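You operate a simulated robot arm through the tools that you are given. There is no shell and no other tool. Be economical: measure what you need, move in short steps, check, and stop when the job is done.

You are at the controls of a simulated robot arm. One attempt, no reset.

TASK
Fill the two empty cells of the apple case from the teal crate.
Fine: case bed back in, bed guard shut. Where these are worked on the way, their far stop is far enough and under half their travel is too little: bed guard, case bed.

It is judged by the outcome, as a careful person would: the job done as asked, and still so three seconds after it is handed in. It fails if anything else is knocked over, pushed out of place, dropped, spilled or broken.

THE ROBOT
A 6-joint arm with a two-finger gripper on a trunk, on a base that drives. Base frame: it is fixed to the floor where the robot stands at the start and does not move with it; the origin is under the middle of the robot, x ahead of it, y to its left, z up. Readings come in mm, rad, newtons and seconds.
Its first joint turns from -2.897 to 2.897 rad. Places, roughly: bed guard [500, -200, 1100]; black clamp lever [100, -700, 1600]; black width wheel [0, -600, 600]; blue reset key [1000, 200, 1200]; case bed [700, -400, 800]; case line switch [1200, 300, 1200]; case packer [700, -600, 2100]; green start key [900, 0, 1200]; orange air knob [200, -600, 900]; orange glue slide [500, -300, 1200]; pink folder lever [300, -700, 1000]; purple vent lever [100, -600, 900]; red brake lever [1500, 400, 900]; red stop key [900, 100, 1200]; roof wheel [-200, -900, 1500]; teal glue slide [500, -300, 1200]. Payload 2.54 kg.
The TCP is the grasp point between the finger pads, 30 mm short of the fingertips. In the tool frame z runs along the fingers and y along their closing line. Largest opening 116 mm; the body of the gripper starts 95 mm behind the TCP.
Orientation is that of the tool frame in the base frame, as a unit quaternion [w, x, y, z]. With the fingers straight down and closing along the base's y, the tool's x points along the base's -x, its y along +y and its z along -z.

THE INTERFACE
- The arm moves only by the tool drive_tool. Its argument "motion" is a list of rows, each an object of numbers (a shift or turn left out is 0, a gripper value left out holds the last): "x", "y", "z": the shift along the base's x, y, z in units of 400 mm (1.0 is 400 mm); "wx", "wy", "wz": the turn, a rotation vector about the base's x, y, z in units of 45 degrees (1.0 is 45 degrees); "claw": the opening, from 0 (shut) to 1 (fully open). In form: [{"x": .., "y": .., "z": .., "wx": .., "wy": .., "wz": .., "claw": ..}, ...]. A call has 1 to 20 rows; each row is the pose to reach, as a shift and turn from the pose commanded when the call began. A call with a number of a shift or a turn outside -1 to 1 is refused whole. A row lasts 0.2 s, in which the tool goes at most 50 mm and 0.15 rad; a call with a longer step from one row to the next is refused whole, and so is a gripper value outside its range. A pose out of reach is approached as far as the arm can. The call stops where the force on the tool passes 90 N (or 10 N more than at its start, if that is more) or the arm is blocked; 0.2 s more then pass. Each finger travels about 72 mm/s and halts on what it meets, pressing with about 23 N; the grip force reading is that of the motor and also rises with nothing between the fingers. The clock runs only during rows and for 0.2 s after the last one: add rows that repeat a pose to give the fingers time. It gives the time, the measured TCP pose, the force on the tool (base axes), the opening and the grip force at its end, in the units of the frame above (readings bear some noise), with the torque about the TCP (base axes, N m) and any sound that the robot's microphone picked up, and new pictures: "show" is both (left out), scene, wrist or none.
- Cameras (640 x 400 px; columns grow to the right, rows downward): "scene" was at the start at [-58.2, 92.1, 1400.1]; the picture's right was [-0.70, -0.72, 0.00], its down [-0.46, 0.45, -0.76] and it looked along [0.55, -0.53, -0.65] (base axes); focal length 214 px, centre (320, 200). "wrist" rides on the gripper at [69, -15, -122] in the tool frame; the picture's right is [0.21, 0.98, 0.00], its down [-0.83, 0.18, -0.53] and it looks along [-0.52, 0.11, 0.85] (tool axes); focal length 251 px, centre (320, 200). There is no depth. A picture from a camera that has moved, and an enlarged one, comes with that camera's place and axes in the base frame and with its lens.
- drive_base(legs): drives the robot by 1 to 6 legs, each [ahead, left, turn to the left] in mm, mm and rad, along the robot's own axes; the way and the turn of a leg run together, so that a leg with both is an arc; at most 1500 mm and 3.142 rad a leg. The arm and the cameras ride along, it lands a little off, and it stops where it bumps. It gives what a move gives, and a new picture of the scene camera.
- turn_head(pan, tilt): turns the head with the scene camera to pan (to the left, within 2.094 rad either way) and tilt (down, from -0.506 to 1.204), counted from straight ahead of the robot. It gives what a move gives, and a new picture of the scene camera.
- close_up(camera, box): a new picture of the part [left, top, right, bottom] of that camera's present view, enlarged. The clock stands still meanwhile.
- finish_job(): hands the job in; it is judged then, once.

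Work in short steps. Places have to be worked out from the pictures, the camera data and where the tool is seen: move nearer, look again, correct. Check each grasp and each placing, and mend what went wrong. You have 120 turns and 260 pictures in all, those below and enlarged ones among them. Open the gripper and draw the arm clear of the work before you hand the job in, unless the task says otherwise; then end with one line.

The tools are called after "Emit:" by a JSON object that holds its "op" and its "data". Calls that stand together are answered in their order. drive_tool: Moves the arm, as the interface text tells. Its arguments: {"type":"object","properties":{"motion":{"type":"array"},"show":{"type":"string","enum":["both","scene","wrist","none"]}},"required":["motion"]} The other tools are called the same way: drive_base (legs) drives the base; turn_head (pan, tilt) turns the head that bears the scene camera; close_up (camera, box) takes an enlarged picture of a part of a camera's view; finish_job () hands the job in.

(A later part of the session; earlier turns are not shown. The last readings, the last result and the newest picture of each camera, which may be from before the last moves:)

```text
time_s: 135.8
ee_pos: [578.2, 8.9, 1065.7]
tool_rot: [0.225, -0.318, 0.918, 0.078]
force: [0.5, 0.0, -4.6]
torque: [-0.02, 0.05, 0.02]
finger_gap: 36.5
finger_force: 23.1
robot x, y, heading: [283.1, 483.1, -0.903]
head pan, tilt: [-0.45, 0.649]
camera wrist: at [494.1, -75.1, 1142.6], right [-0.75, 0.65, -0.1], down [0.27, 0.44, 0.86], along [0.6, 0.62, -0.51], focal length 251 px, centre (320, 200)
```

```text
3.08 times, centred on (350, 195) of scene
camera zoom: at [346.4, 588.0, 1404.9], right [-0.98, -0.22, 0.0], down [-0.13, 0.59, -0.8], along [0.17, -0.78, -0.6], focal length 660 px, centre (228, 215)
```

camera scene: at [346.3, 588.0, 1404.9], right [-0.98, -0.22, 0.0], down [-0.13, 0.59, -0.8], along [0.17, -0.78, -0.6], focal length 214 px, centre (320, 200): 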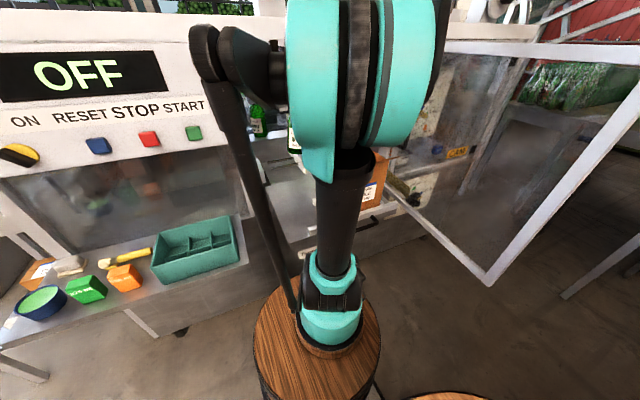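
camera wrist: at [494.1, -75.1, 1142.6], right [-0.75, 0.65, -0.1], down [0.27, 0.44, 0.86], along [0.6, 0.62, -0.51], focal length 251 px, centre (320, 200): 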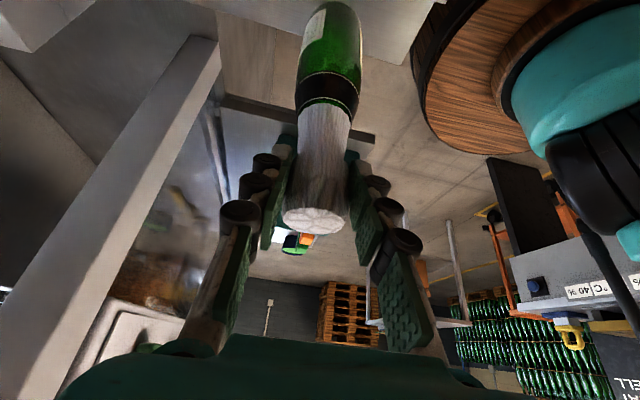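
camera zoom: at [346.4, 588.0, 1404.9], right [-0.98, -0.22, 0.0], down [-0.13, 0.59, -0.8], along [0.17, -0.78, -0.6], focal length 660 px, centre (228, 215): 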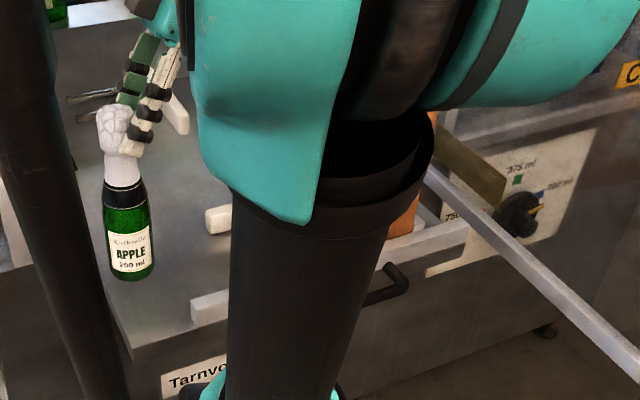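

The regrip is good; the cap sits ~10 mm to +s of the TCP (as it did before, which explains the earlier miss in s). So I aim for TCP s≈134.5, q≈-300, hover there and check against neighbours.

Emit:
{"op": "drive_tool", "data": {"motion": [{"z": 0.1}, {"z": 0.2}, {"z": 0.3}, {"z": 0.4}, {"z": 0.5, "x": -0.03, "y": -0.02}, {"z": 0.58, "x": -0.1, "y": -0.055}, {"z": 0.63, "x": -0.19, "y": -0.107}, {"z": 0.63, "x": -0.29, "y": -0.164}, {"z": 0.63, "x": -0.39, "y": -0.22}, {"z": 0.63, "x": -0.49, "y": -0.277}, {"z": 0.63, "x": -0.58, "y": -0.33}, {"z": 0.6, "x": -0.66, "y": -0.375}, {"z": 0.56, "x": -0.7185, "y": -0.406}, {"z": 0.5, "x": -0.7185, "y": -0.406}], "show": "wrist"}}

Emit:
{"op": "turn_head", "data": {"pan": -1.2, "tilt": 0.6}}

Emit:
{"op": "close_up", "data": {"camera": "scene", "box": [150, 110, 250, 220]}}

```text
time_s: 138.8
ee_pos: [288.5, -153.7, 1266.1]
tool_rot: [0.229, -0.317, 0.917, 0.076]
force: [0.3, 0.0, -5.1]
torque: [-0.06, 0.08, -0.02]
finger_gap: 36.7
finger_force: 22.9
robot x, y, heading: [285.8, 485.9, -0.903]
head pan, tilt: [-0.45, 0.649]
camera wrist: at [205.0, -236.8, 1342.6], right [-0.75, 0.65, -0.11], down [0.26, 0.44, 0.86], along [0.61, 0.62, -0.5], focal length 251 px, centre (320, 200)
```

wrist: 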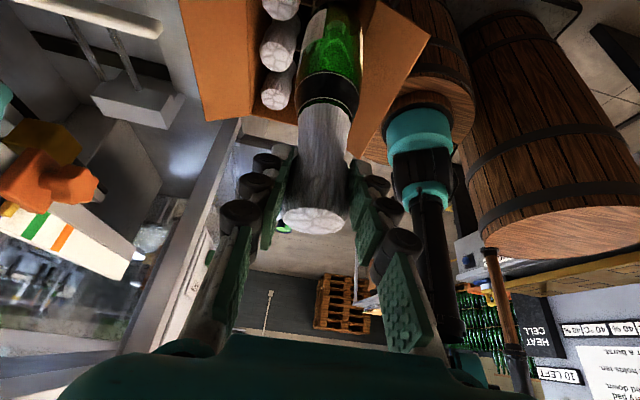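

```text
time_s: 139.9
ee_pos: [290.6, -154.0, 1267.0]
tool_rot: [0.229, -0.317, 0.917, 0.076]
force: [-1.0, -0.8, -4.9]
torque: [-0.07, 0.07, -0.01]
finger_gap: 36.7
finger_force: 23.5
robot x, y, heading: [283.5, 484.4, -0.905]
head pan, tilt: [-1.201, 0.6]
camera scene: at [282.7, 596.5, 1409.2], right [-0.86, 0.51, 0.0], down [0.29, 0.49, -0.82], along [-0.42, -0.71, -0.57], focal length 214 px, centre (320, 200)
```

scene: 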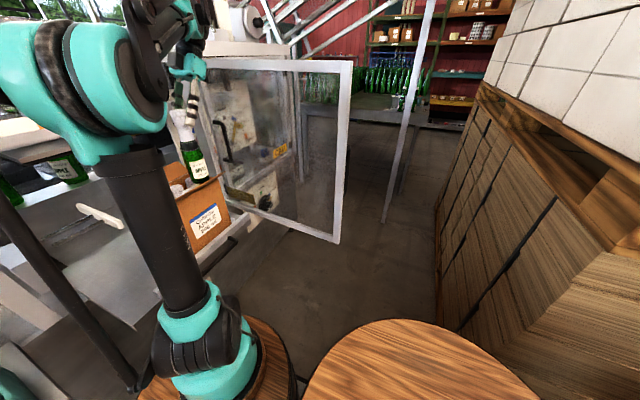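

```text
3.64 times, centred on (200, 165) of scene
camera zoom: at [282.7, 596.5, 1409.2], right [-0.86, 0.51, 0.0], down [0.29, 0.49, -0.82], along [-0.42, -0.71, -0.57], focal length 780 px, centre (756, 327)
```

zoom: 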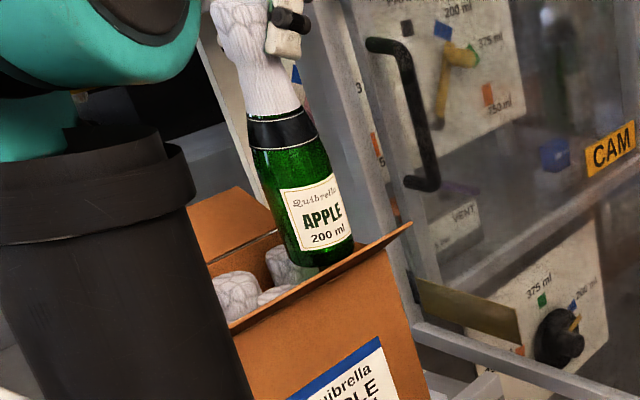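

Relative to the neighbouring caps, the base is within ~3 mm of the empty cell's centre. I lower gently and watch the force around the divider level.

Emit:
{"op": "drive_tool", "data": {"motion": [{"x": -0.004, "y": -0.003, "z": -0.03}, {"x": -0.004, "y": -0.003, "z": -0.06}, {"x": -0.004, "y": -0.003, "z": -0.09}, {"x": -0.004, "y": -0.003, "z": -0.12}, {"x": -0.004, "y": -0.003, "z": -0.15}, {"x": -0.004, "y": -0.003, "z": -0.18}, {"x": -0.004, "y": -0.003, "z": -0.2}], "show": "none"}}

Emit:
{"op": "drive_tool", "data": {"motion": [{"z": -0.012}, {"z": -0.024}, {"z": -0.036}, {"z": -0.048}, {"z": -0.06}], "show": "wrist"}}

Emit:
{"op": "close_up", "data": {"camera": "scene", "box": [150, 110, 250, 220]}}

```text
time_s: 141.6
ee_pos: [288.5, -155.6, 1186.8]
tool_rot: [0.228, -0.317, 0.917, 0.076]
force: [0.2, -0.9, -4.1]
torque: [-0.08, 0.08, 0.01]
finger_gap: 36.6
finger_force: 23.2
robot x, y, heading: [282.4, 483.9, -0.9]
head pan, tilt: [-1.201, 0.6]
```

```text
time_s: 142.8
ee_pos: [289.0, -155.0, 1161.7]
tool_rot: [0.229, -0.316, 0.918, 0.075]
force: [-1.3, -0.1, -3.9]
torque: [-0.08, 0.23, 0.01]
finger_gap: 36.4
finger_force: 22.7
robot x, y, heading: [283.8, 486.1, -0.901]
head pan, tilt: [-1.201, 0.6]
camera wrist: at [204.1, -238.7, 1238.5], right [-0.75, 0.65, -0.11], down [0.26, 0.44, 0.86], along [0.61, 0.62, -0.5], focal length 251 px, centre (320, 200)
```

wrist: 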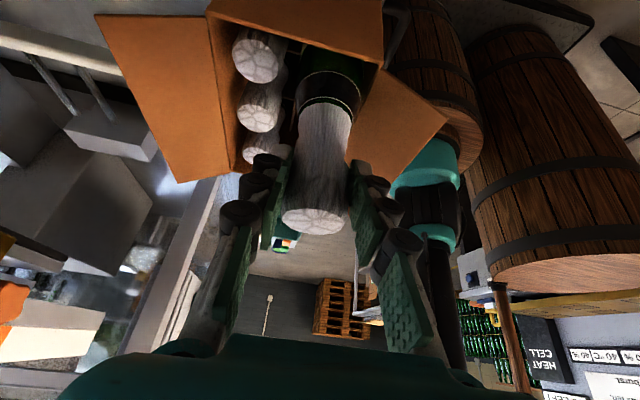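

```text
3.64 times, centred on (200, 165) of scene
camera zoom: at [282.6, 596.5, 1409.2], right [-0.86, 0.51, 0.0], down [0.29, 0.49, -0.82], along [-0.42, -0.71, -0.57], focal length 780 px, centre (756, 327)
```

zoom: 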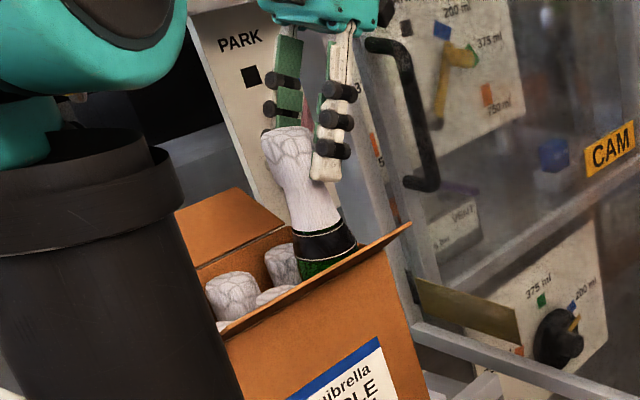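

Entering freely past the divider level with tiny forces. I continue down.

Emit:
{"op": "drive_tool", "data": {"motion": [{"z": -0.015}, {"z": -0.03}, {"z": -0.045}, {"z": -0.06}, {"z": -0.075}, {"z": -0.09}, {"z": -0.105}, {"z": -0.12}], "show": "none"}}

Emit:
{"op": "close_up", "data": {"camera": "scene", "box": [150, 110, 250, 220]}}

```text
time_s: 144.6
ee_pos: [288.7, -155.8, 1115.4]
tool_rot: [0.229, -0.317, 0.917, 0.076]
force: [-3.5, -0.1, -2.3]
torque: [-0.01, 0.45, 0.02]
finger_gap: 36.6
finger_force: 23.3
robot x, y, heading: [284.0, 481.5, -0.904]
head pan, tilt: [-1.201, 0.6]
```

```text
3.64 times, centred on (200, 165) of scene
camera zoom: at [282.5, 596.5, 1409.2], right [-0.86, 0.51, 0.0], down [0.29, 0.49, -0.82], along [-0.42, -0.71, -0.57], focal length 780 px, centre (756, 327)
```

zoom: 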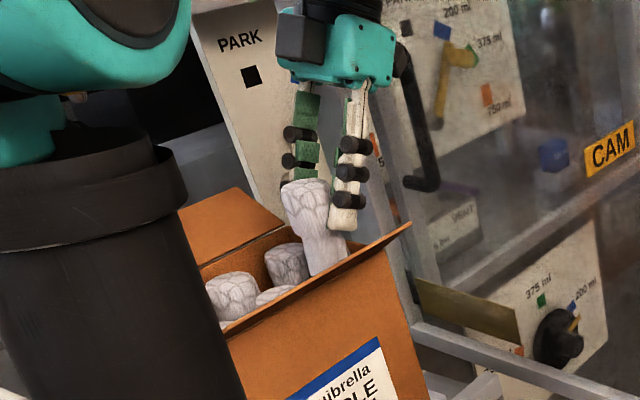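

It's guided in the cell. I keep lowering, easing 5 mm back so the front finger clears the front wall.

Emit:
{"op": "drive_tool", "data": {"motion": [{"x": 0.003, "y": -0.004, "z": -0.015}, {"x": 0.006, "y": -0.008, "z": -0.03}, {"x": 0.0077, "y": -0.01, "z": -0.045}, {"x": 0.0077, "y": -0.01, "z": -0.06}, {"x": 0.0077, "y": -0.01, "z": -0.075}, {"x": 0.0077, "y": -0.01, "z": -0.09}, {"x": 0.0077, "y": -0.01, "z": -0.105}, {"x": 0.0077, "y": -0.01, "z": -0.12}, {"x": 0.0077, "y": -0.01, "z": -0.135}], "show": "wrist"}}

Emit:
{"op": "close_up", "data": {"camera": "scene", "box": [150, 110, 250, 220]}}

```text
time_s: 146.6
ee_pos: [290.4, -160.0, 1061.3]
tool_rot: [0.228, -0.317, 0.917, 0.076]
force: [-1.7, -1.7, 3.8]
torque: [0.45, 0.57, 0.11]
finger_gap: 36.5
finger_force: 22.9
robot x, y, heading: [283.1, 482.0, -0.9]
head pan, tilt: [-1.201, 0.6]
camera wrist: at [206.8, -243.3, 1136.4], right [-0.75, 0.65, -0.1], down [0.27, 0.44, 0.86], along [0.6, 0.62, -0.51], focal length 251 px, centre (320, 200)
```

wrist: 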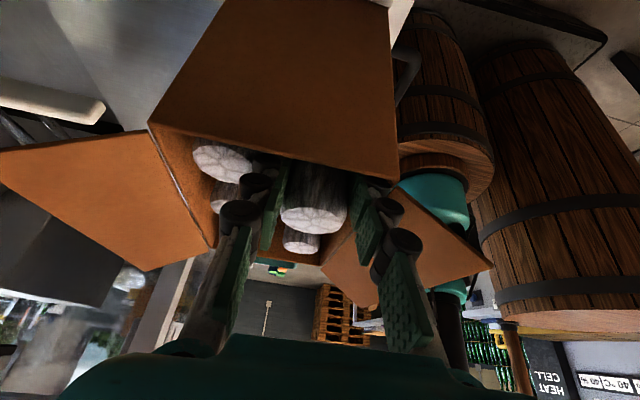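

```text
3.64 times, centred on (200, 165) of scene
camera zoom: at [282.6, 596.6, 1409.2], right [-0.86, 0.51, 0.0], down [0.29, 0.49, -0.83], along [-0.42, -0.71, -0.56], focal length 780 px, centre (756, 327)
```

zoom: 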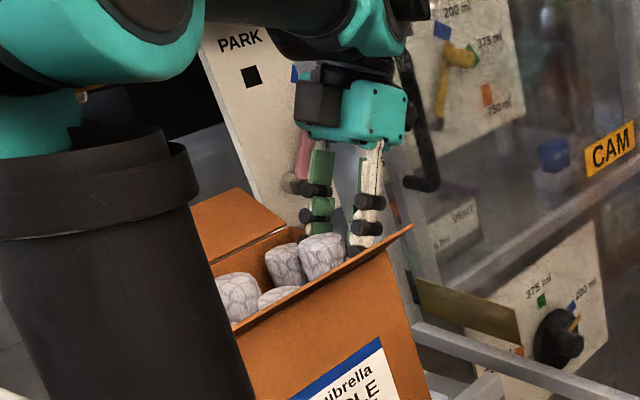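

Emit:
{"op": "drive_tool", "data": {"motion": [{"z": -0.013}, {"z": -0.026}, {"z": -0.039}, {"z": -0.052}], "show": "none"}}

Emit:
{"op": "close_up", "data": {"camera": "scene", "box": [150, 110, 250, 220]}}

```text
time_s: 147.6
ee_pos: [291.9, -159.4, 1039.6]
tool_rot: [0.228, -0.317, 0.917, 0.076]
force: [12.8, 7.8, 4.0]
torque: [0.62, 0.72, -0.1]
finger_gap: 36.8
finger_force: 23.1
robot x, y, heading: [287.6, 484.4, -0.902]
head pan, tilt: [-1.201, 0.6]
```

```text
3.64 times, centred on (200, 165) of scene
camera zoom: at [283.4, 597.3, 1409.2], right [-0.86, 0.51, 0.0], down [0.29, 0.49, -0.83], along [-0.42, -0.71, -0.56], focal length 780 px, centre (756, 327)
```

zoom: 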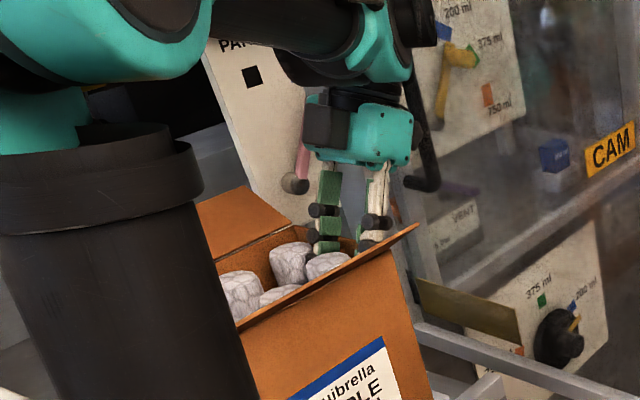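

A side force of 15 N suggests the fingers touch the right wall rim. I shift 5 mm left while lowering the last bit.

Emit:
{"op": "drive_tool", "data": {"motion": [{"x": 0.006, "y": 0.0045}, {"x": 0.012, "y": 0.009, "z": -0.007}, {"x": 0.012, "y": 0.009, "z": -0.014}, {"x": 0.012, "y": 0.009, "z": -0.021}], "show": "wrist"}}

```text
time_s: 148.4
ee_pos: [293.7, -156.5, 1038.8]
tool_rot: [0.227, -0.316, 0.918, 0.077]
force: [-2.4, -4.4, 25.3]
torque: [-0.22, 1.32, 0.05]
finger_gap: 37.1
finger_force: 22.9
robot x, y, heading: [286.7, 486.3, -0.904]
head pan, tilt: [-1.201, 0.6]
stopped in row 4: the force on the tool passed its limit at 101 N (the readings are from after the stop); the commanded pose is now the measured one
camera wrist: at [209.3, -240.1, 1114.8], right [-0.75, 0.65, -0.1], down [0.27, 0.44, 0.86], along [0.6, 0.62, -0.51], focal length 251 px, centre (320, 200)
```

wrist: 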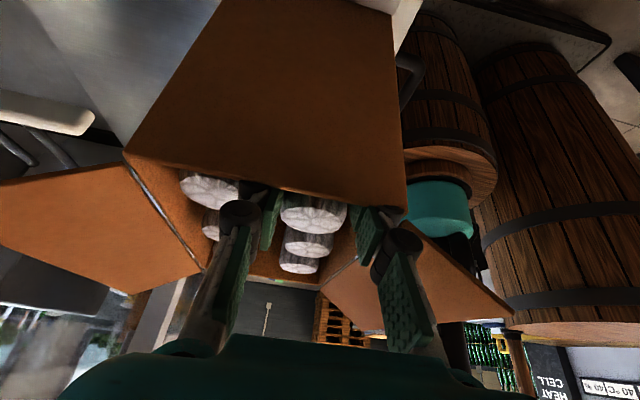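

The held cap is at ≈1048 vs neighbours 1045 – it has bottomed out. I open slightly and rise straight up.

Emit:
{"op": "drive_tool", "data": {"motion": [{"claw": 0.34}, {"claw": 0.39}, {"claw": 0.4}, {"z": 0.02}, {"z": 0.05}, {"z": 0.09}, {"z": 0.14}, {"z": 0.2}, {"z": 0.3}, {"z": 0.4}], "show": "wrist"}}

Emit:
{"op": "close_up", "data": {"camera": "scene", "box": [130, 110, 270, 260]}}

```text
time_s: 150.6
ee_pos: [294.4, -156.0, 1194.9]
tool_rot: [0.227, -0.317, 0.918, 0.077]
force: [0.0, 0.3, 0.3]
torque: [0.03, -0.01, 0.0]
finger_gap: 46.3
finger_force: 0.1
robot x, y, heading: [283.1, 484.3, -0.899]
head pan, tilt: [-1.201, 0.6]
camera wrist: at [209.6, -238.6, 1272.1], right [-0.75, 0.65, -0.1], down [0.27, 0.44, 0.86], along [0.6, 0.62, -0.51], focal length 251 px, centre (320, 200)
```

wrist: 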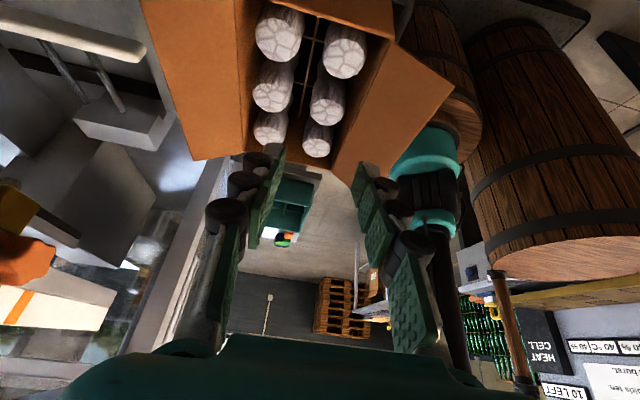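

```text
2.67 times, centred on (200, 185) of scene
camera zoom: at [282.3, 596.2, 1409.2], right [-0.86, 0.51, 0.0], down [0.29, 0.49, -0.82], along [-0.42, -0.71, -0.57], focal length 572 px, centre (640, 240)
```

zoom: 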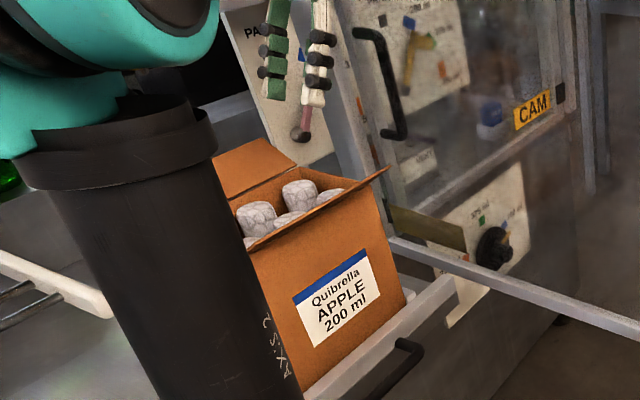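

All six cells are filled and level. Now I close the fingers and bring the tool in front of the bed's handle bar (left end, clear of the case) to push the bed back in.

Emit:
{"op": "drive_tool", "data": {"motion": [{"x": 0.04, "y": 0.09, "claw": 0}, {"x": 0.08, "y": 0.18}, {"x": 0.12, "y": 0.27}, {"x": 0.16, "y": 0.36}, {"x": 0.2, "y": 0.45}, {"x": 0.244, "y": 0.537}, {"x": 0.244, "y": 0.537, "z": -0.11}, {"x": 0.244, "y": 0.537, "z": -0.22}, {"x": 0.244, "y": 0.537, "z": -0.33}, {"x": 0.244, "y": 0.537, "z": -0.44}, {"x": 0.244, "y": 0.537, "z": -0.55}, {"x": 0.244, "y": 0.537, "z": -0.66}, {"x": 0.244, "y": 0.537, "z": -0.77}, {"x": 0.244, "y": 0.537, "z": -0.86}, {"x": 0.244, "y": 0.537, "z": -0.92}]}}

```text
time_s: 152.9
ee_pos: [391.4, 57.6, 1016.1]
tool_rot: [0.228, -0.318, 0.917, 0.076]
force: [3.8, 3.4, 42.6]
torque: [-4.57, 3.99, 0.14]
finger_gap: 0.3
finger_force: 23.3
robot x, y, heading: [282.5, 483.7, -0.903]
head pan, tilt: [-1.201, 0.6]
stopped in row 11: the force on the tool passed its limit at 150 N (the readings are from after the stop); the commanded pose is now the measured one
camera scene: at [282.4, 597.1, 1409.1], right [-0.86, 0.51, 0.0], down [0.29, 0.49, -0.83], along [-0.42, -0.71, -0.56], focal length 214 px, centre (320, 200)
camera wrist: at [307.2, -26.4, 1093.0], right [-0.75, 0.65, -0.1], down [0.26, 0.44, 0.86], along [0.6, 0.62, -0.51], focal length 251 px, centre (320, 200)
```

scene: 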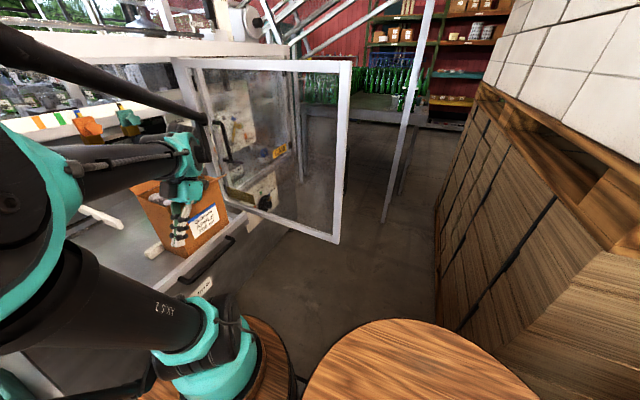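
wrist: 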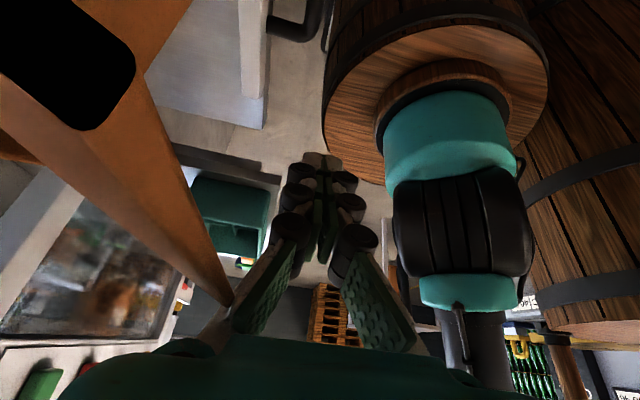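

The camera housing pressed on the front flap. I lift off, move 55 mm toward me so it clears the flap, and then descend in front of the case.

Emit:
{"op": "drive_tool", "data": {"motion": [{"z": 0.05}, {"z": 0.1}, {"x": -0.045, "y": 0.055, "z": 0.1}, {"x": -0.093, "y": 0.118, "z": 0.1}, {"x": -0.093, "y": 0.118, "z": 0.0}, {"x": -0.093, "y": 0.118, "z": -0.1}, {"x": -0.093, "y": 0.118, "z": -0.2}, {"x": -0.093, "y": 0.118, "z": -0.3}, {"x": -0.093, "y": 0.118, "z": -0.4}, {"x": -0.093, "y": 0.118, "z": -0.485}]}}

Emit:
{"op": "close_up", "data": {"camera": "scene", "box": [110, 150, 290, 310]}}

```text
time_s: 155.1
ee_pos: [371.7, 96.7, 821.5]
tool_rot: [0.232, -0.316, 0.917, 0.075]
force: [0.0, 0.0, -0.3]
torque: [-0.02, -0.03, 0.0]
finger_gap: 0.0
finger_force: 23.0
out of reach, approached as far as the arm can: row 4, 5, 6, 7, 8, 9, 10
robot x, y, heading: [284.8, 483.1, -0.904]
head pan, tilt: [-1.201, 0.6]
camera scene: at [282.4, 596.5, 1409.2], right [-0.86, 0.51, 0.0], down [0.29, 0.49, -0.83], along [-0.42, -0.71, -0.56], focal length 214 px, centre (320, 200)
camera wrist: at [288.5, 13.4, 897.2], right [-0.75, 0.65, -0.11], down [0.26, 0.44, 0.86], along [0.61, 0.61, -0.5], focal length 251 px, centre (320, 200)
```

scene: 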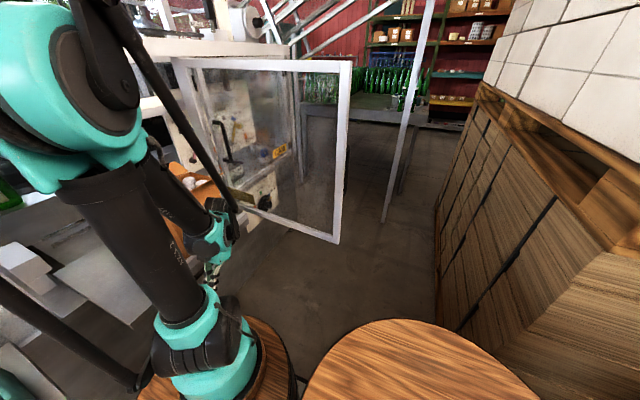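
wrist: 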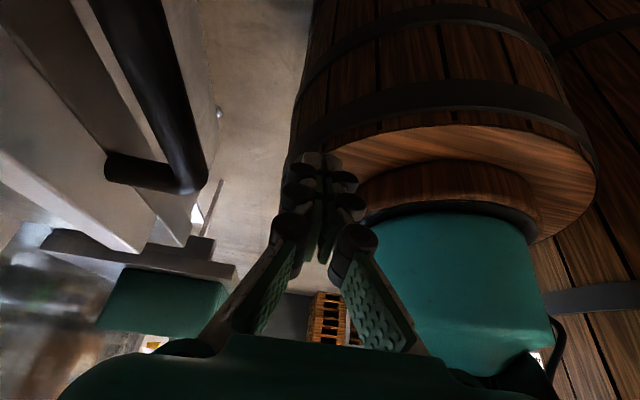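

```text
2.50 times, centred on (200, 230) of scene
camera zoom: at [282.4, 596.5, 1409.2], right [-0.86, 0.51, 0.0], down [0.29, 0.49, -0.83], along [-0.42, -0.71, -0.56], focal length 536 px, centre (620, 125)
```

zoom: 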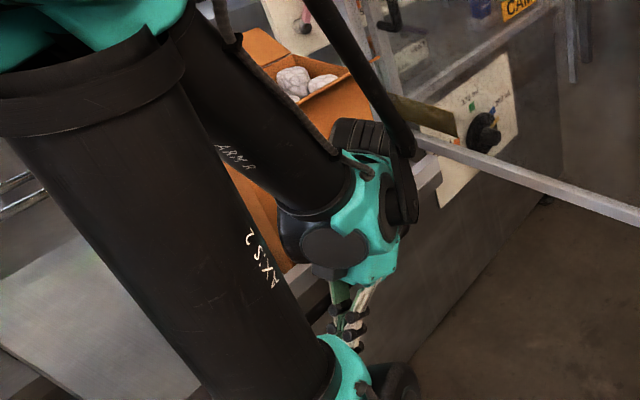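

The tool is in front of the bar's left end (q≈-153, bar at ≈-229). I push the bed in steadily along -n.

Emit:
{"op": "drive_tool", "data": {"motion": [{"x": 0.0272, "y": -0.0348}, {"x": 0.0544, "y": -0.0695}, {"x": 0.08, "y": -0.102}, {"x": 0.1, "y": -0.128}, {"x": 0.12, "y": -0.153}, {"x": 0.145, "y": -0.185}, {"x": 0.17, "y": -0.217}, {"x": 0.198, "y": -0.253}, {"x": 0.226, "y": -0.289}, {"x": 0.254, "y": -0.325}, {"x": 0.282, "y": -0.36}, {"x": 0.31, "y": -0.396}, {"x": 0.338, "y": -0.432}, {"x": 0.366, "y": -0.468}, {"x": 0.394, "y": -0.503}, {"x": 0.42, "y": -0.537}, {"x": 0.446, "y": -0.57}, {"x": 0.472, "y": -0.603}]}}

```text
time_s: 158.9
ee_pos: [560.8, -145.7, 820.2]
tool_rot: [0.227, -0.318, 0.917, 0.077]
force: [-0.2, 1.0, 0.7]
torque: [-0.05, 0.02, 0.0]
finger_gap: 0.0
finger_force: 23.3
robot x, y, heading: [281.4, 486.8, -0.899]
head pan, tilt: [-1.201, 0.6]
camera scene: at [282.3, 596.4, 1409.2], right [-0.86, 0.51, 0.0], down [0.29, 0.49, -0.83], along [-0.42, -0.71, -0.56], focal length 214 px, centre (320, 200)
camera wrist: at [476.7, -229.6, 896.8], right [-0.75, 0.65, -0.1], down [0.26, 0.44, 0.86], along [0.6, 0.62, -0.5], focal length 251 px, centre (320, 200)
```

scene: 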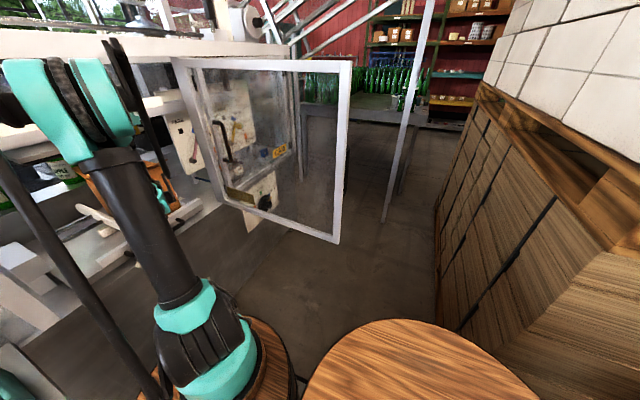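
wrist: 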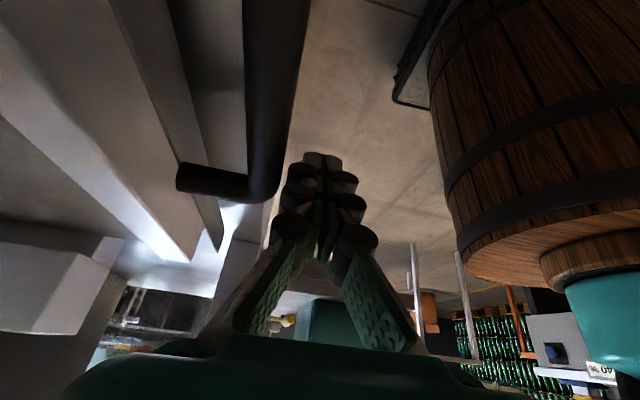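

The bed is moving in well (tool now at q≈-460). I continue the last ~60 mm slowly until it stops.

Emit:
{"op": "drive_tool", "data": {"motion": [{"x": 0.017, "y": -0.022}, {"x": 0.034, "y": -0.0435}, {"x": 0.05, "y": -0.064}, {"x": 0.066, "y": -0.0845}, {"x": 0.08, "y": -0.102}, {"x": 0.092, "y": -0.118}, {"x": 0.104, "y": -0.133}, {"x": 0.116, "y": -0.148}]}}

```text
time_s: 160.2
ee_pos: [590.1, -179.9, 820.6]
tool_rot: [0.225, -0.318, 0.917, 0.085]
force: [-12.6, 18.6, 7.6]
torque: [-0.24, -0.18, -0.08]
finger_gap: 0.0
finger_force: 23.0
robot x, y, heading: [281.2, 487.3, -0.905]
head pan, tilt: [-1.201, 0.6]
stopped in row 6: the force on the tool passed its limit at 107 N (the readings are from after the stop); the commanded pose is now the measured one
camera scene: at [281.1, 598.1, 1409.1], right [-0.86, 0.51, 0.0], down [0.29, 0.49, -0.83], along [-0.42, -0.71, -0.56], focal length 214 px, centre (320, 200)
camera wrist: at [505.9, -264.8, 896.5], right [-0.76, 0.65, -0.09], down [0.27, 0.43, 0.86], along [0.6, 0.63, -0.5], focal length 251 px, centre (320, 200)
```

scene: 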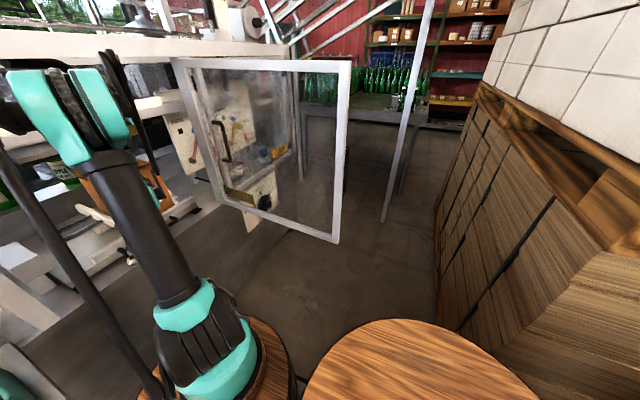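
wrist: 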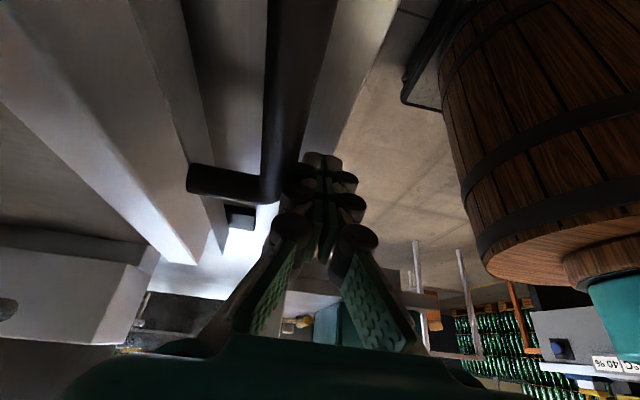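

The bed is fully home (107 N at its original position). I retract, rise, and start turning the tool (−90° yaw in total) for closing the guard.

Emit:
{"op": "drive_tool", "data": {"motion": [{"x": -0.066, "y": 0.084}, {"x": -0.132, "y": 0.168}, {"x": -0.198, "y": 0.253}, {"x": -0.264, "y": 0.337}, {"x": -0.33, "y": 0.421}, {"x": -0.396, "y": 0.506}, {"x": -0.4625, "y": 0.59}, {"x": -0.4625, "y": 0.59, "z": 0.11, "wz": -0.16}, {"x": -0.4625, "y": 0.59, "z": 0.22, "wz": -0.33}, {"x": -0.4625, "y": 0.59, "z": 0.33, "wz": -0.5}, {"x": -0.4625, "y": 0.59, "z": 0.44, "wz": -0.67}, {"x": -0.4625, "y": 0.59, "z": 0.55, "wz": -0.84}, {"x": -0.4625, "y": 0.59, "z": 0.66, "wz": -1.0}, {"x": -0.4625, "y": 0.59, "z": 0.7, "wz": -1.0}], "show": "scene"}}

Emit:
{"op": "close_up", "data": {"camera": "scene", "box": [60, 90, 260, 260]}}

```text
time_s: 163.2
ee_pos: [405.3, 53.8, 1100.5]
tool_rot: [0.241, 0.058, 0.969, -0.008]
force: [-0.2, 1.3, 0.2]
torque: [0.01, -0.01, -0.02]
finger_gap: 0.1
finger_force: 23.1
robot x, y, heading: [281.4, 488.4, -0.903]
head pan, tilt: [-1.201, 0.6]
camera scene: at [281.8, 597.2, 1409.2], right [-0.86, 0.51, 0.0], down [0.29, 0.49, -0.83], along [-0.42, -0.71, -0.56], focal length 214 px, centre (320, 200)
```

scene: 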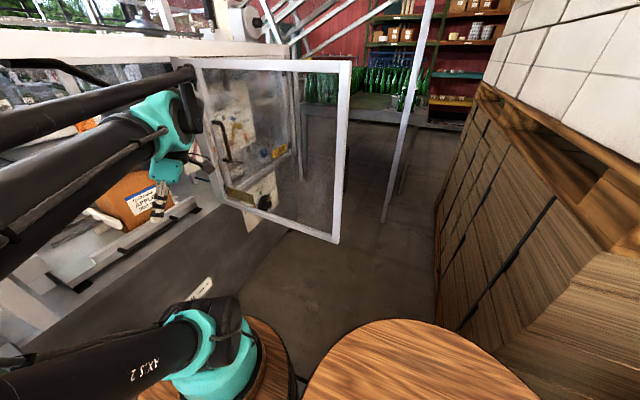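

```text
2.35 times, centred on (160, 175) of scene
camera zoom: at [281.8, 597.2, 1409.2], right [-0.86, 0.51, 0.0], down [0.29, 0.49, -0.83], along [-0.42, -0.71, -0.56], focal length 505 px, centre (696, 259)
```

zoom: 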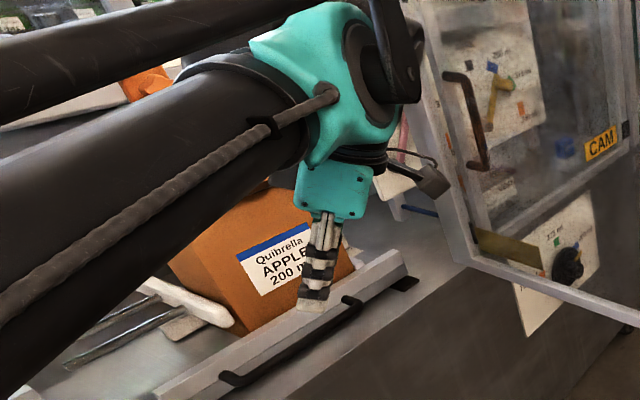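

The bed and case look right. I now travel around toward the guard's free edge, finishing the yaw on the way.

Emit:
{"op": "drive_tool", "data": {"motion": [{"x": -0.094, "y": 0.02, "wz": -0.16}, {"x": -0.187, "y": 0.04, "wz": -0.33}, {"x": -0.28, "y": 0.06, "wz": -0.5}, {"x": -0.374, "y": 0.08, "wz": -0.66}, {"x": -0.4675, "y": 0.1, "wz": -0.82}, {"x": -0.55, "y": 0.15, "wz": -0.95}, {"x": -0.633, "y": 0.2, "wz": -0.95}, {"x": -0.716, "y": 0.25, "wz": -0.95}, {"x": -0.8, "y": 0.3, "wz": -0.95}, {"x": -0.8825, "y": 0.3475, "wz": -0.95}]}}

```text
time_s: 165.4
ee_pos: [51.7, 196.0, 1098.3]
tool_rot: [0.22, 0.406, 0.882, -0.096]
force: [0.5, -0.3, -0.1]
torque: [-0.03, 0.04, -0.01]
finger_gap: 0.0
finger_force: 23.3
robot x, y, heading: [282.9, 487.0, -0.903]
head pan, tilt: [-1.201, 0.6]
camera scene: at [282.0, 597.1, 1409.2], right [-0.86, 0.51, 0.0], down [0.29, 0.49, -0.83], along [-0.42, -0.71, -0.56], focal length 214 px, centre (320, 200)
camera wrist: at [-36.7, 275.4, 1174.9], right [0.62, 0.78, -0.09], down [0.44, -0.25, 0.86], along [0.65, -0.57, -0.5], focal length 251 px, centre (320, 200)
```

scene: 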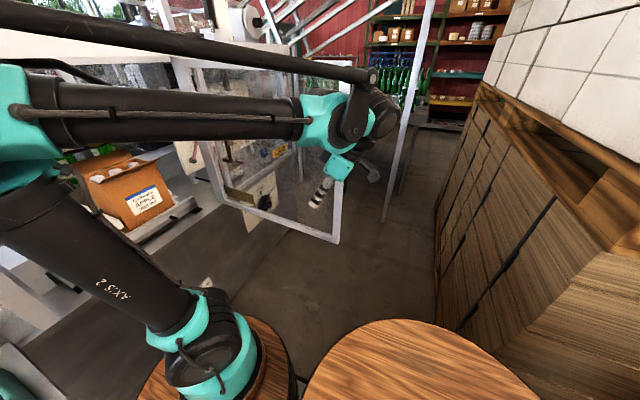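
wrist: 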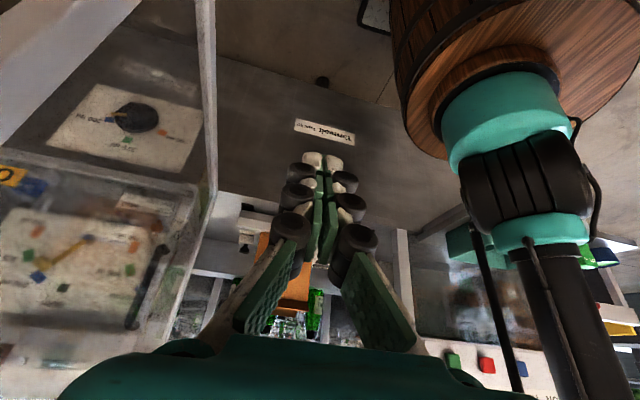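

The orientation is fully reachable here. I go round the guard's free edge at a height above its handle bar and come to its outer side near the edge.

Emit:
{"op": "drive_tool", "data": {"motion": [{"x": -0.055, "y": 0.076, "z": 0.05}, {"x": -0.11, "y": 0.151, "z": 0.12}, {"x": -0.166, "y": 0.227, "z": 0.19}, {"x": -0.253, "y": 0.169, "z": 0.24}, {"x": -0.34, "y": 0.112, "z": 0.29}, {"x": -0.4278, "y": 0.054, "z": 0.33}, {"x": -0.485, "y": -0.014, "z": 0.355}, {"x": -0.5425, "y": -0.083, "z": 0.355}, {"x": -0.486, "y": -0.155, "z": 0.355}, {"x": -0.43, "y": -0.228, "z": 0.355}, {"x": -0.373, "y": -0.3, "z": 0.355}]}}

```text
time_s: 167.8
ee_pos: [-100.4, 78.7, 1241.8]
tool_rot: [0.218, 0.409, 0.881, -0.096]
force: [-32.2, 48.1, 5.1]
torque: [-4.62, -3.29, 1.81]
finger_gap: 0.0
finger_force: 23.4
robot x, y, heading: [282.8, 486.3, -0.902]
head pan, tilt: [-1.201, 0.6]
camera scene: at [279.6, 600.6, 1409.0], right [-0.86, 0.51, 0.0], down [0.29, 0.48, -0.83], along [-0.42, -0.71, -0.56], focal length 214 px, centre (320, 200)
camera wrist: at [-189.4, 158.6, 1316.7], right [0.62, 0.78, -0.09], down [0.44, -0.26, 0.86], along [0.65, -0.57, -0.5], focal length 251 px, centre (320, 200)
```

scene: 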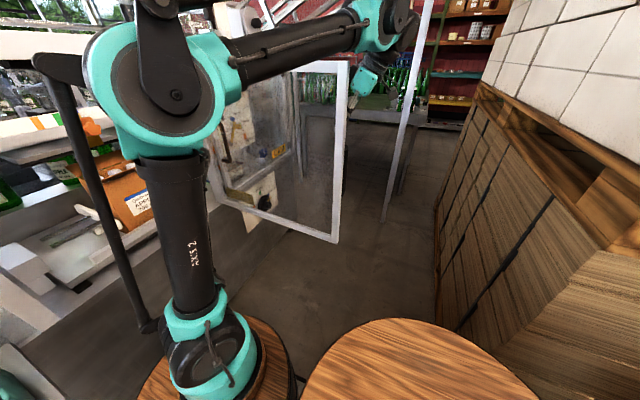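
wrist: 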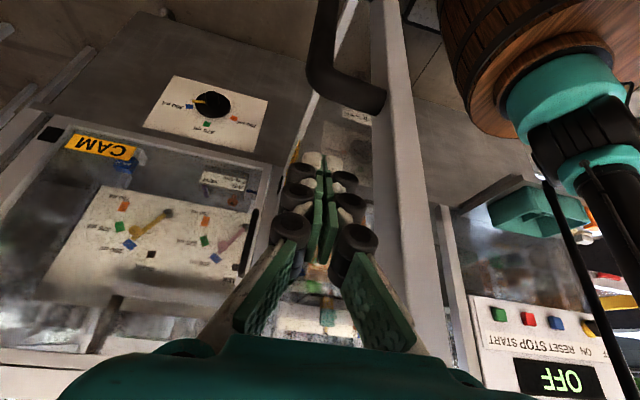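

I'm on the outside of the guard with the hand just touching its end. I ease back slightly and push it closed gently along its arc.

Emit:
{"op": "drive_tool", "data": {"motion": [{"x": -0.01, "y": 0.024}, {"x": -0.001, "y": 0.044}, {"x": 0.019, "y": 0.059}, {"x": 0.04, "y": 0.073}, {"x": 0.0615, "y": 0.086}, {"x": 0.084, "y": 0.0977}, {"x": 0.1125, "y": 0.11}, {"x": 0.143, "y": 0.124}, {"x": 0.1745, "y": 0.1365}, {"x": 0.21, "y": 0.148}, {"x": 0.247, "y": 0.158}, {"x": 0.285, "y": 0.166}, {"x": 0.325, "y": 0.1715}, {"x": 0.366, "y": 0.172}, {"x": 0.4085, "y": 0.17}, {"x": 0.4505, "y": 0.165}, {"x": 0.494, "y": 0.158}, {"x": 0.5395, "y": 0.149}, {"x": 0.5825, "y": 0.138}, {"x": 0.627, "y": 0.1255}]}}

```text
time_s: 170.9
ee_pos: [43.5, 150.3, 1242.1]
tool_rot: [0.217, 0.41, 0.881, -0.095]
force: [-15.7, 48.0, 12.5]
torque: [-4.3, -1.71, 0.97]
finger_gap: 0.0
finger_force: 23.0
robot x, y, heading: [282.8, 486.6, -0.904]
head pan, tilt: [-1.201, 0.6]
stopped in row 15: the force on the tool passed its limit at 101 N (the readings are from after the stop); the commanded pose is now the measured one
camera scene: at [280.6, 601.6, 1409.0], right [-0.86, 0.51, 0.0], down [0.29, 0.48, -0.83], along [-0.42, -0.71, -0.56], focal length 214 px, centre (320, 200)
camera wrist: at [-45.5, 230.3, 1319.3], right [0.62, 0.78, -0.09], down [0.45, -0.26, 0.86], along [0.64, -0.57, -0.51], focal length 251 px, centre (320, 200)
```

scene: 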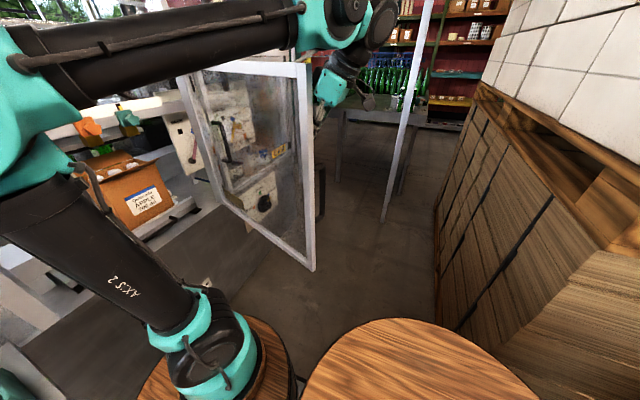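
wrist: 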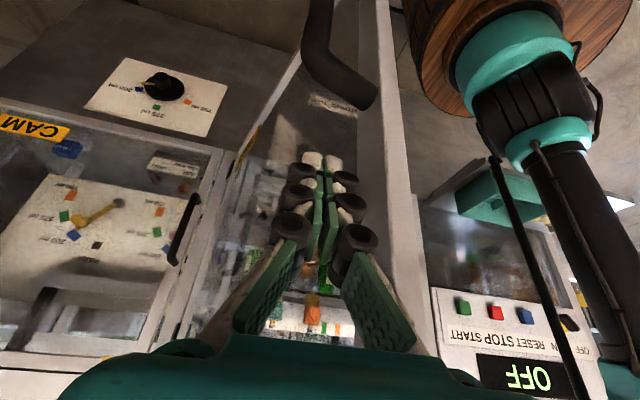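

The guard has come to about 68°. The hand's end touches its edge, so I follow an arc with that larger offset, mostly sideways first.

Emit:
{"op": "drive_tool", "data": {"motion": [{"x": -0.006, "y": 0.02}, {"x": 0.0535, "y": 0.018}, {"x": 0.1025, "y": 0.03}, {"x": 0.153, "y": 0.0395}, {"x": 0.204, "y": 0.045}, {"x": 0.257, "y": 0.024}, {"x": 0.3085, "y": 0.0035}, {"x": 0.358, "y": -0.009}, {"x": 0.406, "y": -0.02}, {"x": 0.4525, "y": -0.036}, {"x": 0.499, "y": -0.051}, {"x": 0.543, "y": -0.063}, {"x": 0.5885, "y": -0.075}, {"x": 0.6315, "y": -0.09}, {"x": 0.6745, "y": -0.1055}, {"x": 0.7155, "y": -0.123}, {"x": 0.756, "y": -0.141}, {"x": 0.7975, "y": -0.156}, {"x": 0.838, "y": -0.1705}, {"x": 0.877, "y": -0.188}]}}

```text
time_s: 172.2
ee_pos: [132.9, 163.9, 1241.3]
tool_rot: [0.217, 0.409, 0.882, -0.092]
force: [-0.4, 2.0, 0.5]
torque: [-0.1, -0.01, -0.07]
finger_gap: 0.1
finger_force: 23.0
robot x, y, heading: [282.6, 487.6, -0.905]
head pan, tilt: [-1.201, 0.6]
stopped in row 6: the force on the tool passed its limit at 108 N (the readings are from after the stop); the commanded pose is now the measured one
camera scene: at [281.3, 599.4, 1409.1], right [-0.86, 0.51, 0.0], down [0.29, 0.49, -0.83], along [-0.42, -0.71, -0.56], focal length 214 px, centre (320, 200)
camera wrist: at [44.6, 243.8, 1318.3], right [0.62, 0.78, -0.08], down [0.45, -0.26, 0.85], along [0.64, -0.57, -0.51], focal length 251 px, centre (320, 200)
```

scene: 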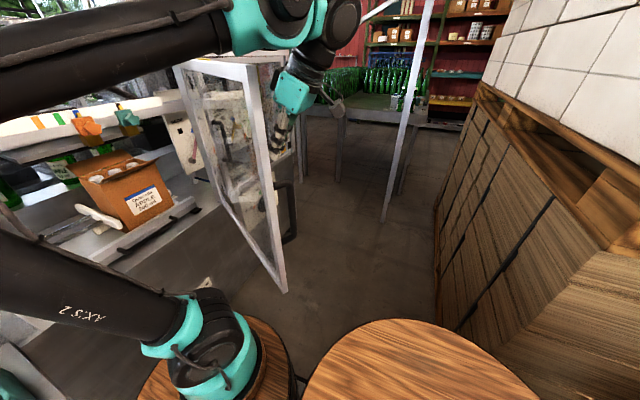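
wrist: 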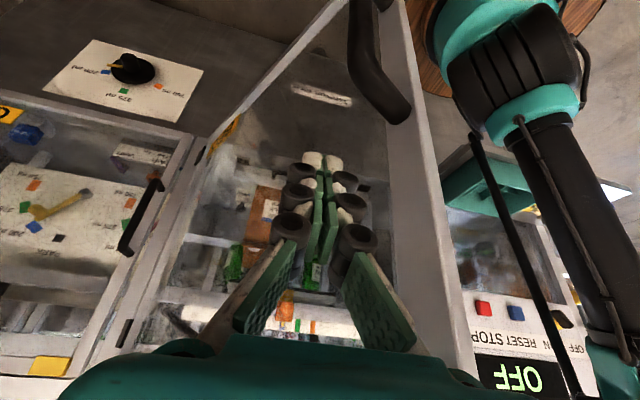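

The guard swung freely to about 59°. I keep following it more slowly.

Emit:
{"op": "drive_tool", "data": {"motion": [{"x": 0.022, "y": -0.0065}, {"x": 0.049, "y": -0.016}, {"x": 0.0825, "y": -0.0295}, {"x": 0.115, "y": -0.038}, {"x": 0.1465, "y": -0.046}, {"x": 0.178, "y": -0.053}, {"x": 0.208, "y": -0.063}, {"x": 0.2385, "y": -0.073}, {"x": 0.2685, "y": -0.083}, {"x": 0.2975, "y": -0.091}, {"x": 0.327, "y": -0.099}, {"x": 0.356, "y": -0.107}, {"x": 0.384, "y": -0.116}, {"x": 0.412, "y": -0.126}, {"x": 0.4405, "y": -0.136}, {"x": 0.4675, "y": -0.147}, {"x": 0.494, "y": -0.158}, {"x": 0.521, "y": -0.17}, {"x": 0.5475, "y": -0.1805}, {"x": 0.574, "y": -0.19}]}}

```text
time_s: 176.4
ee_pos: [363.1, 85.9, 1240.1]
tool_rot: [0.217, 0.409, 0.882, -0.093]
force: [1.2, 0.0, 0.2]
torque: [0.01, 0.03, -0.01]
finger_gap: 0.0
finger_force: 23.1
robot x, y, heading: [280.1, 487.7, -0.902]
head pan, tilt: [-1.201, 0.6]
camera scene: at [281.5, 598.6, 1409.2], right [-0.86, 0.51, 0.0], down [0.29, 0.49, -0.83], along [-0.42, -0.71, -0.56], focal length 214 px, centre (320, 200)
camera wrist: at [273.5, 166.4, 1317.2], right [0.62, 0.78, -0.08], down [0.45, -0.26, 0.85], along [0.64, -0.57, -0.51], focal length 251 px, centre (320, 200)
```

scene: 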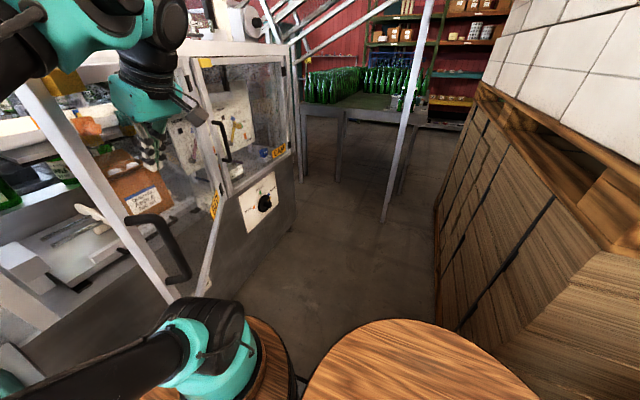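
wrist: 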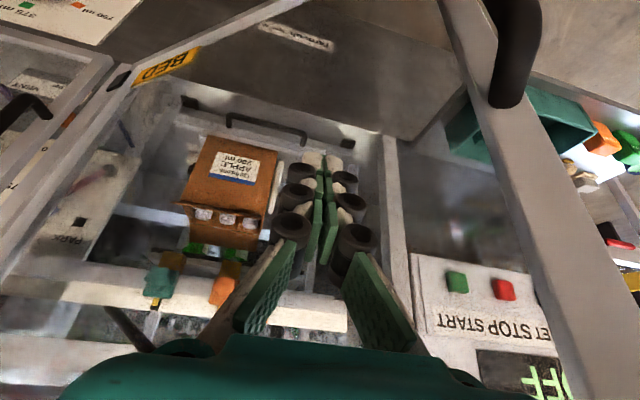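

The guard is now around 33°, and I'm on its outer face. I keep pushing inward to close it.

Emit:
{"op": "drive_tool", "data": {"motion": [{"x": 0.039, "y": -0.009}, {"x": 0.0785, "y": -0.0265}, {"x": 0.118, "y": -0.044}, {"x": 0.1585, "y": -0.058}, {"x": 0.199, "y": -0.072}, {"x": 0.239, "y": -0.089}, {"x": 0.278, "y": -0.106}, {"x": 0.315, "y": -0.124}, {"x": 0.351, "y": -0.1425}, {"x": 0.388, "y": -0.1645}, {"x": 0.425, "y": -0.187}, {"x": 0.46, "y": -0.2115}, {"x": 0.495, "y": -0.236}, {"x": 0.529, "y": -0.2635}, {"x": 0.562, "y": -0.29}, {"x": 0.594, "y": -0.32}, {"x": 0.625, "y": -0.349}]}}

```text
time_s: 180.0
ee_pos: [572.4, -67.7, 1237.8]
tool_rot: [0.244, 0.399, 0.881, -0.067]
force: [-0.1, -0.4, 0.3]
torque: [-0.01, 0.01, -0.03]
finger_gap: 0.0
finger_force: 23.1
out of reach, approached as far as the arm can: row 9, 10, 11, 12, 13, 14, 15, 16, 17
robot x, y, heading: [281.4, 486.7, -0.9]
head pan, tilt: [-1.201, 0.6]
camera scene: at [281.4, 598.9, 1409.2], right [-0.86, 0.51, 0.0], down [0.29, 0.49, -0.83], along [-0.42, -0.71, -0.56], focal length 214 px, centre (320, 200)
camera wrist: at [477.0, 8.6, 1309.7], right [0.6, 0.8, -0.03], down [0.4, -0.27, 0.88], along [0.7, -0.54, -0.48], focal length 251 px, centre (320, 200)
```

scene: 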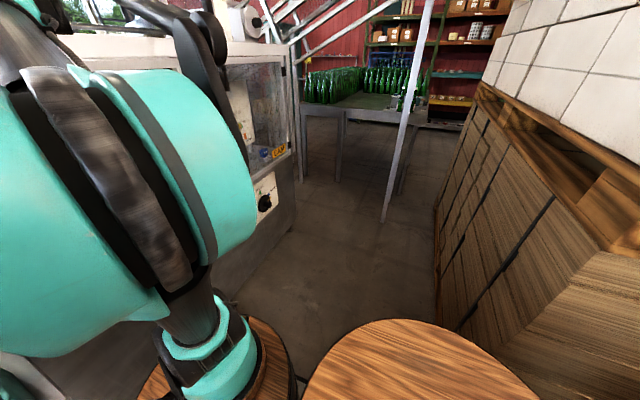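
wrist: 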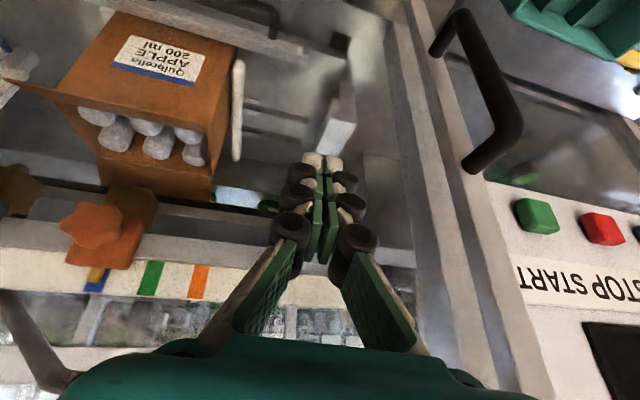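

The guard is nearly shut. I push the remaining distance slowly until it meets its stop.

Emit:
{"op": "drive_tool", "data": {"motion": [{"x": 0.02, "y": -0.02}, {"x": 0.04, "y": -0.04}, {"x": 0.06, "y": -0.06}, {"x": 0.08, "y": -0.08}, {"x": 0.1, "y": -0.1}, {"x": 0.12, "y": -0.12}, {"x": 0.14, "y": -0.14}, {"x": 0.16, "y": -0.16}, {"x": 0.18, "y": -0.18}, {"x": 0.2, "y": -0.2}, {"x": 0.22, "y": -0.22}], "show": "wrist"}}

```text
time_s: 181.4
ee_pos: [601.8, -105.1, 1239.3]
tool_rot: [0.242, 0.399, 0.883, -0.057]
force: [-25.4, 32.3, 16.0]
torque: [0.29, 0.33, -0.18]
finger_gap: 0.0
finger_force: 22.7
out of reach, approached as far as the arm can: row 3, 4, 5, 6
robot x, y, heading: [282.0, 488.4, -0.905]
head pan, tilt: [-1.201, 0.6]
stopped in row 6: the force on the tool passed its limit at 111 N (the readings are from after the stop); the commanded pose is now the measured one
camera wrist: at [504.1, -32.1, 1312.5], right [0.59, 0.81, -0.01], down [0.4, -0.28, 0.87], along [0.7, -0.52, -0.48], focal length 251 px, centre (320, 200)
```

wrist: 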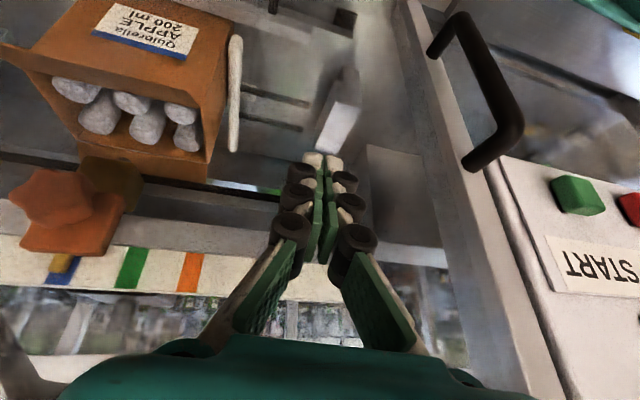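

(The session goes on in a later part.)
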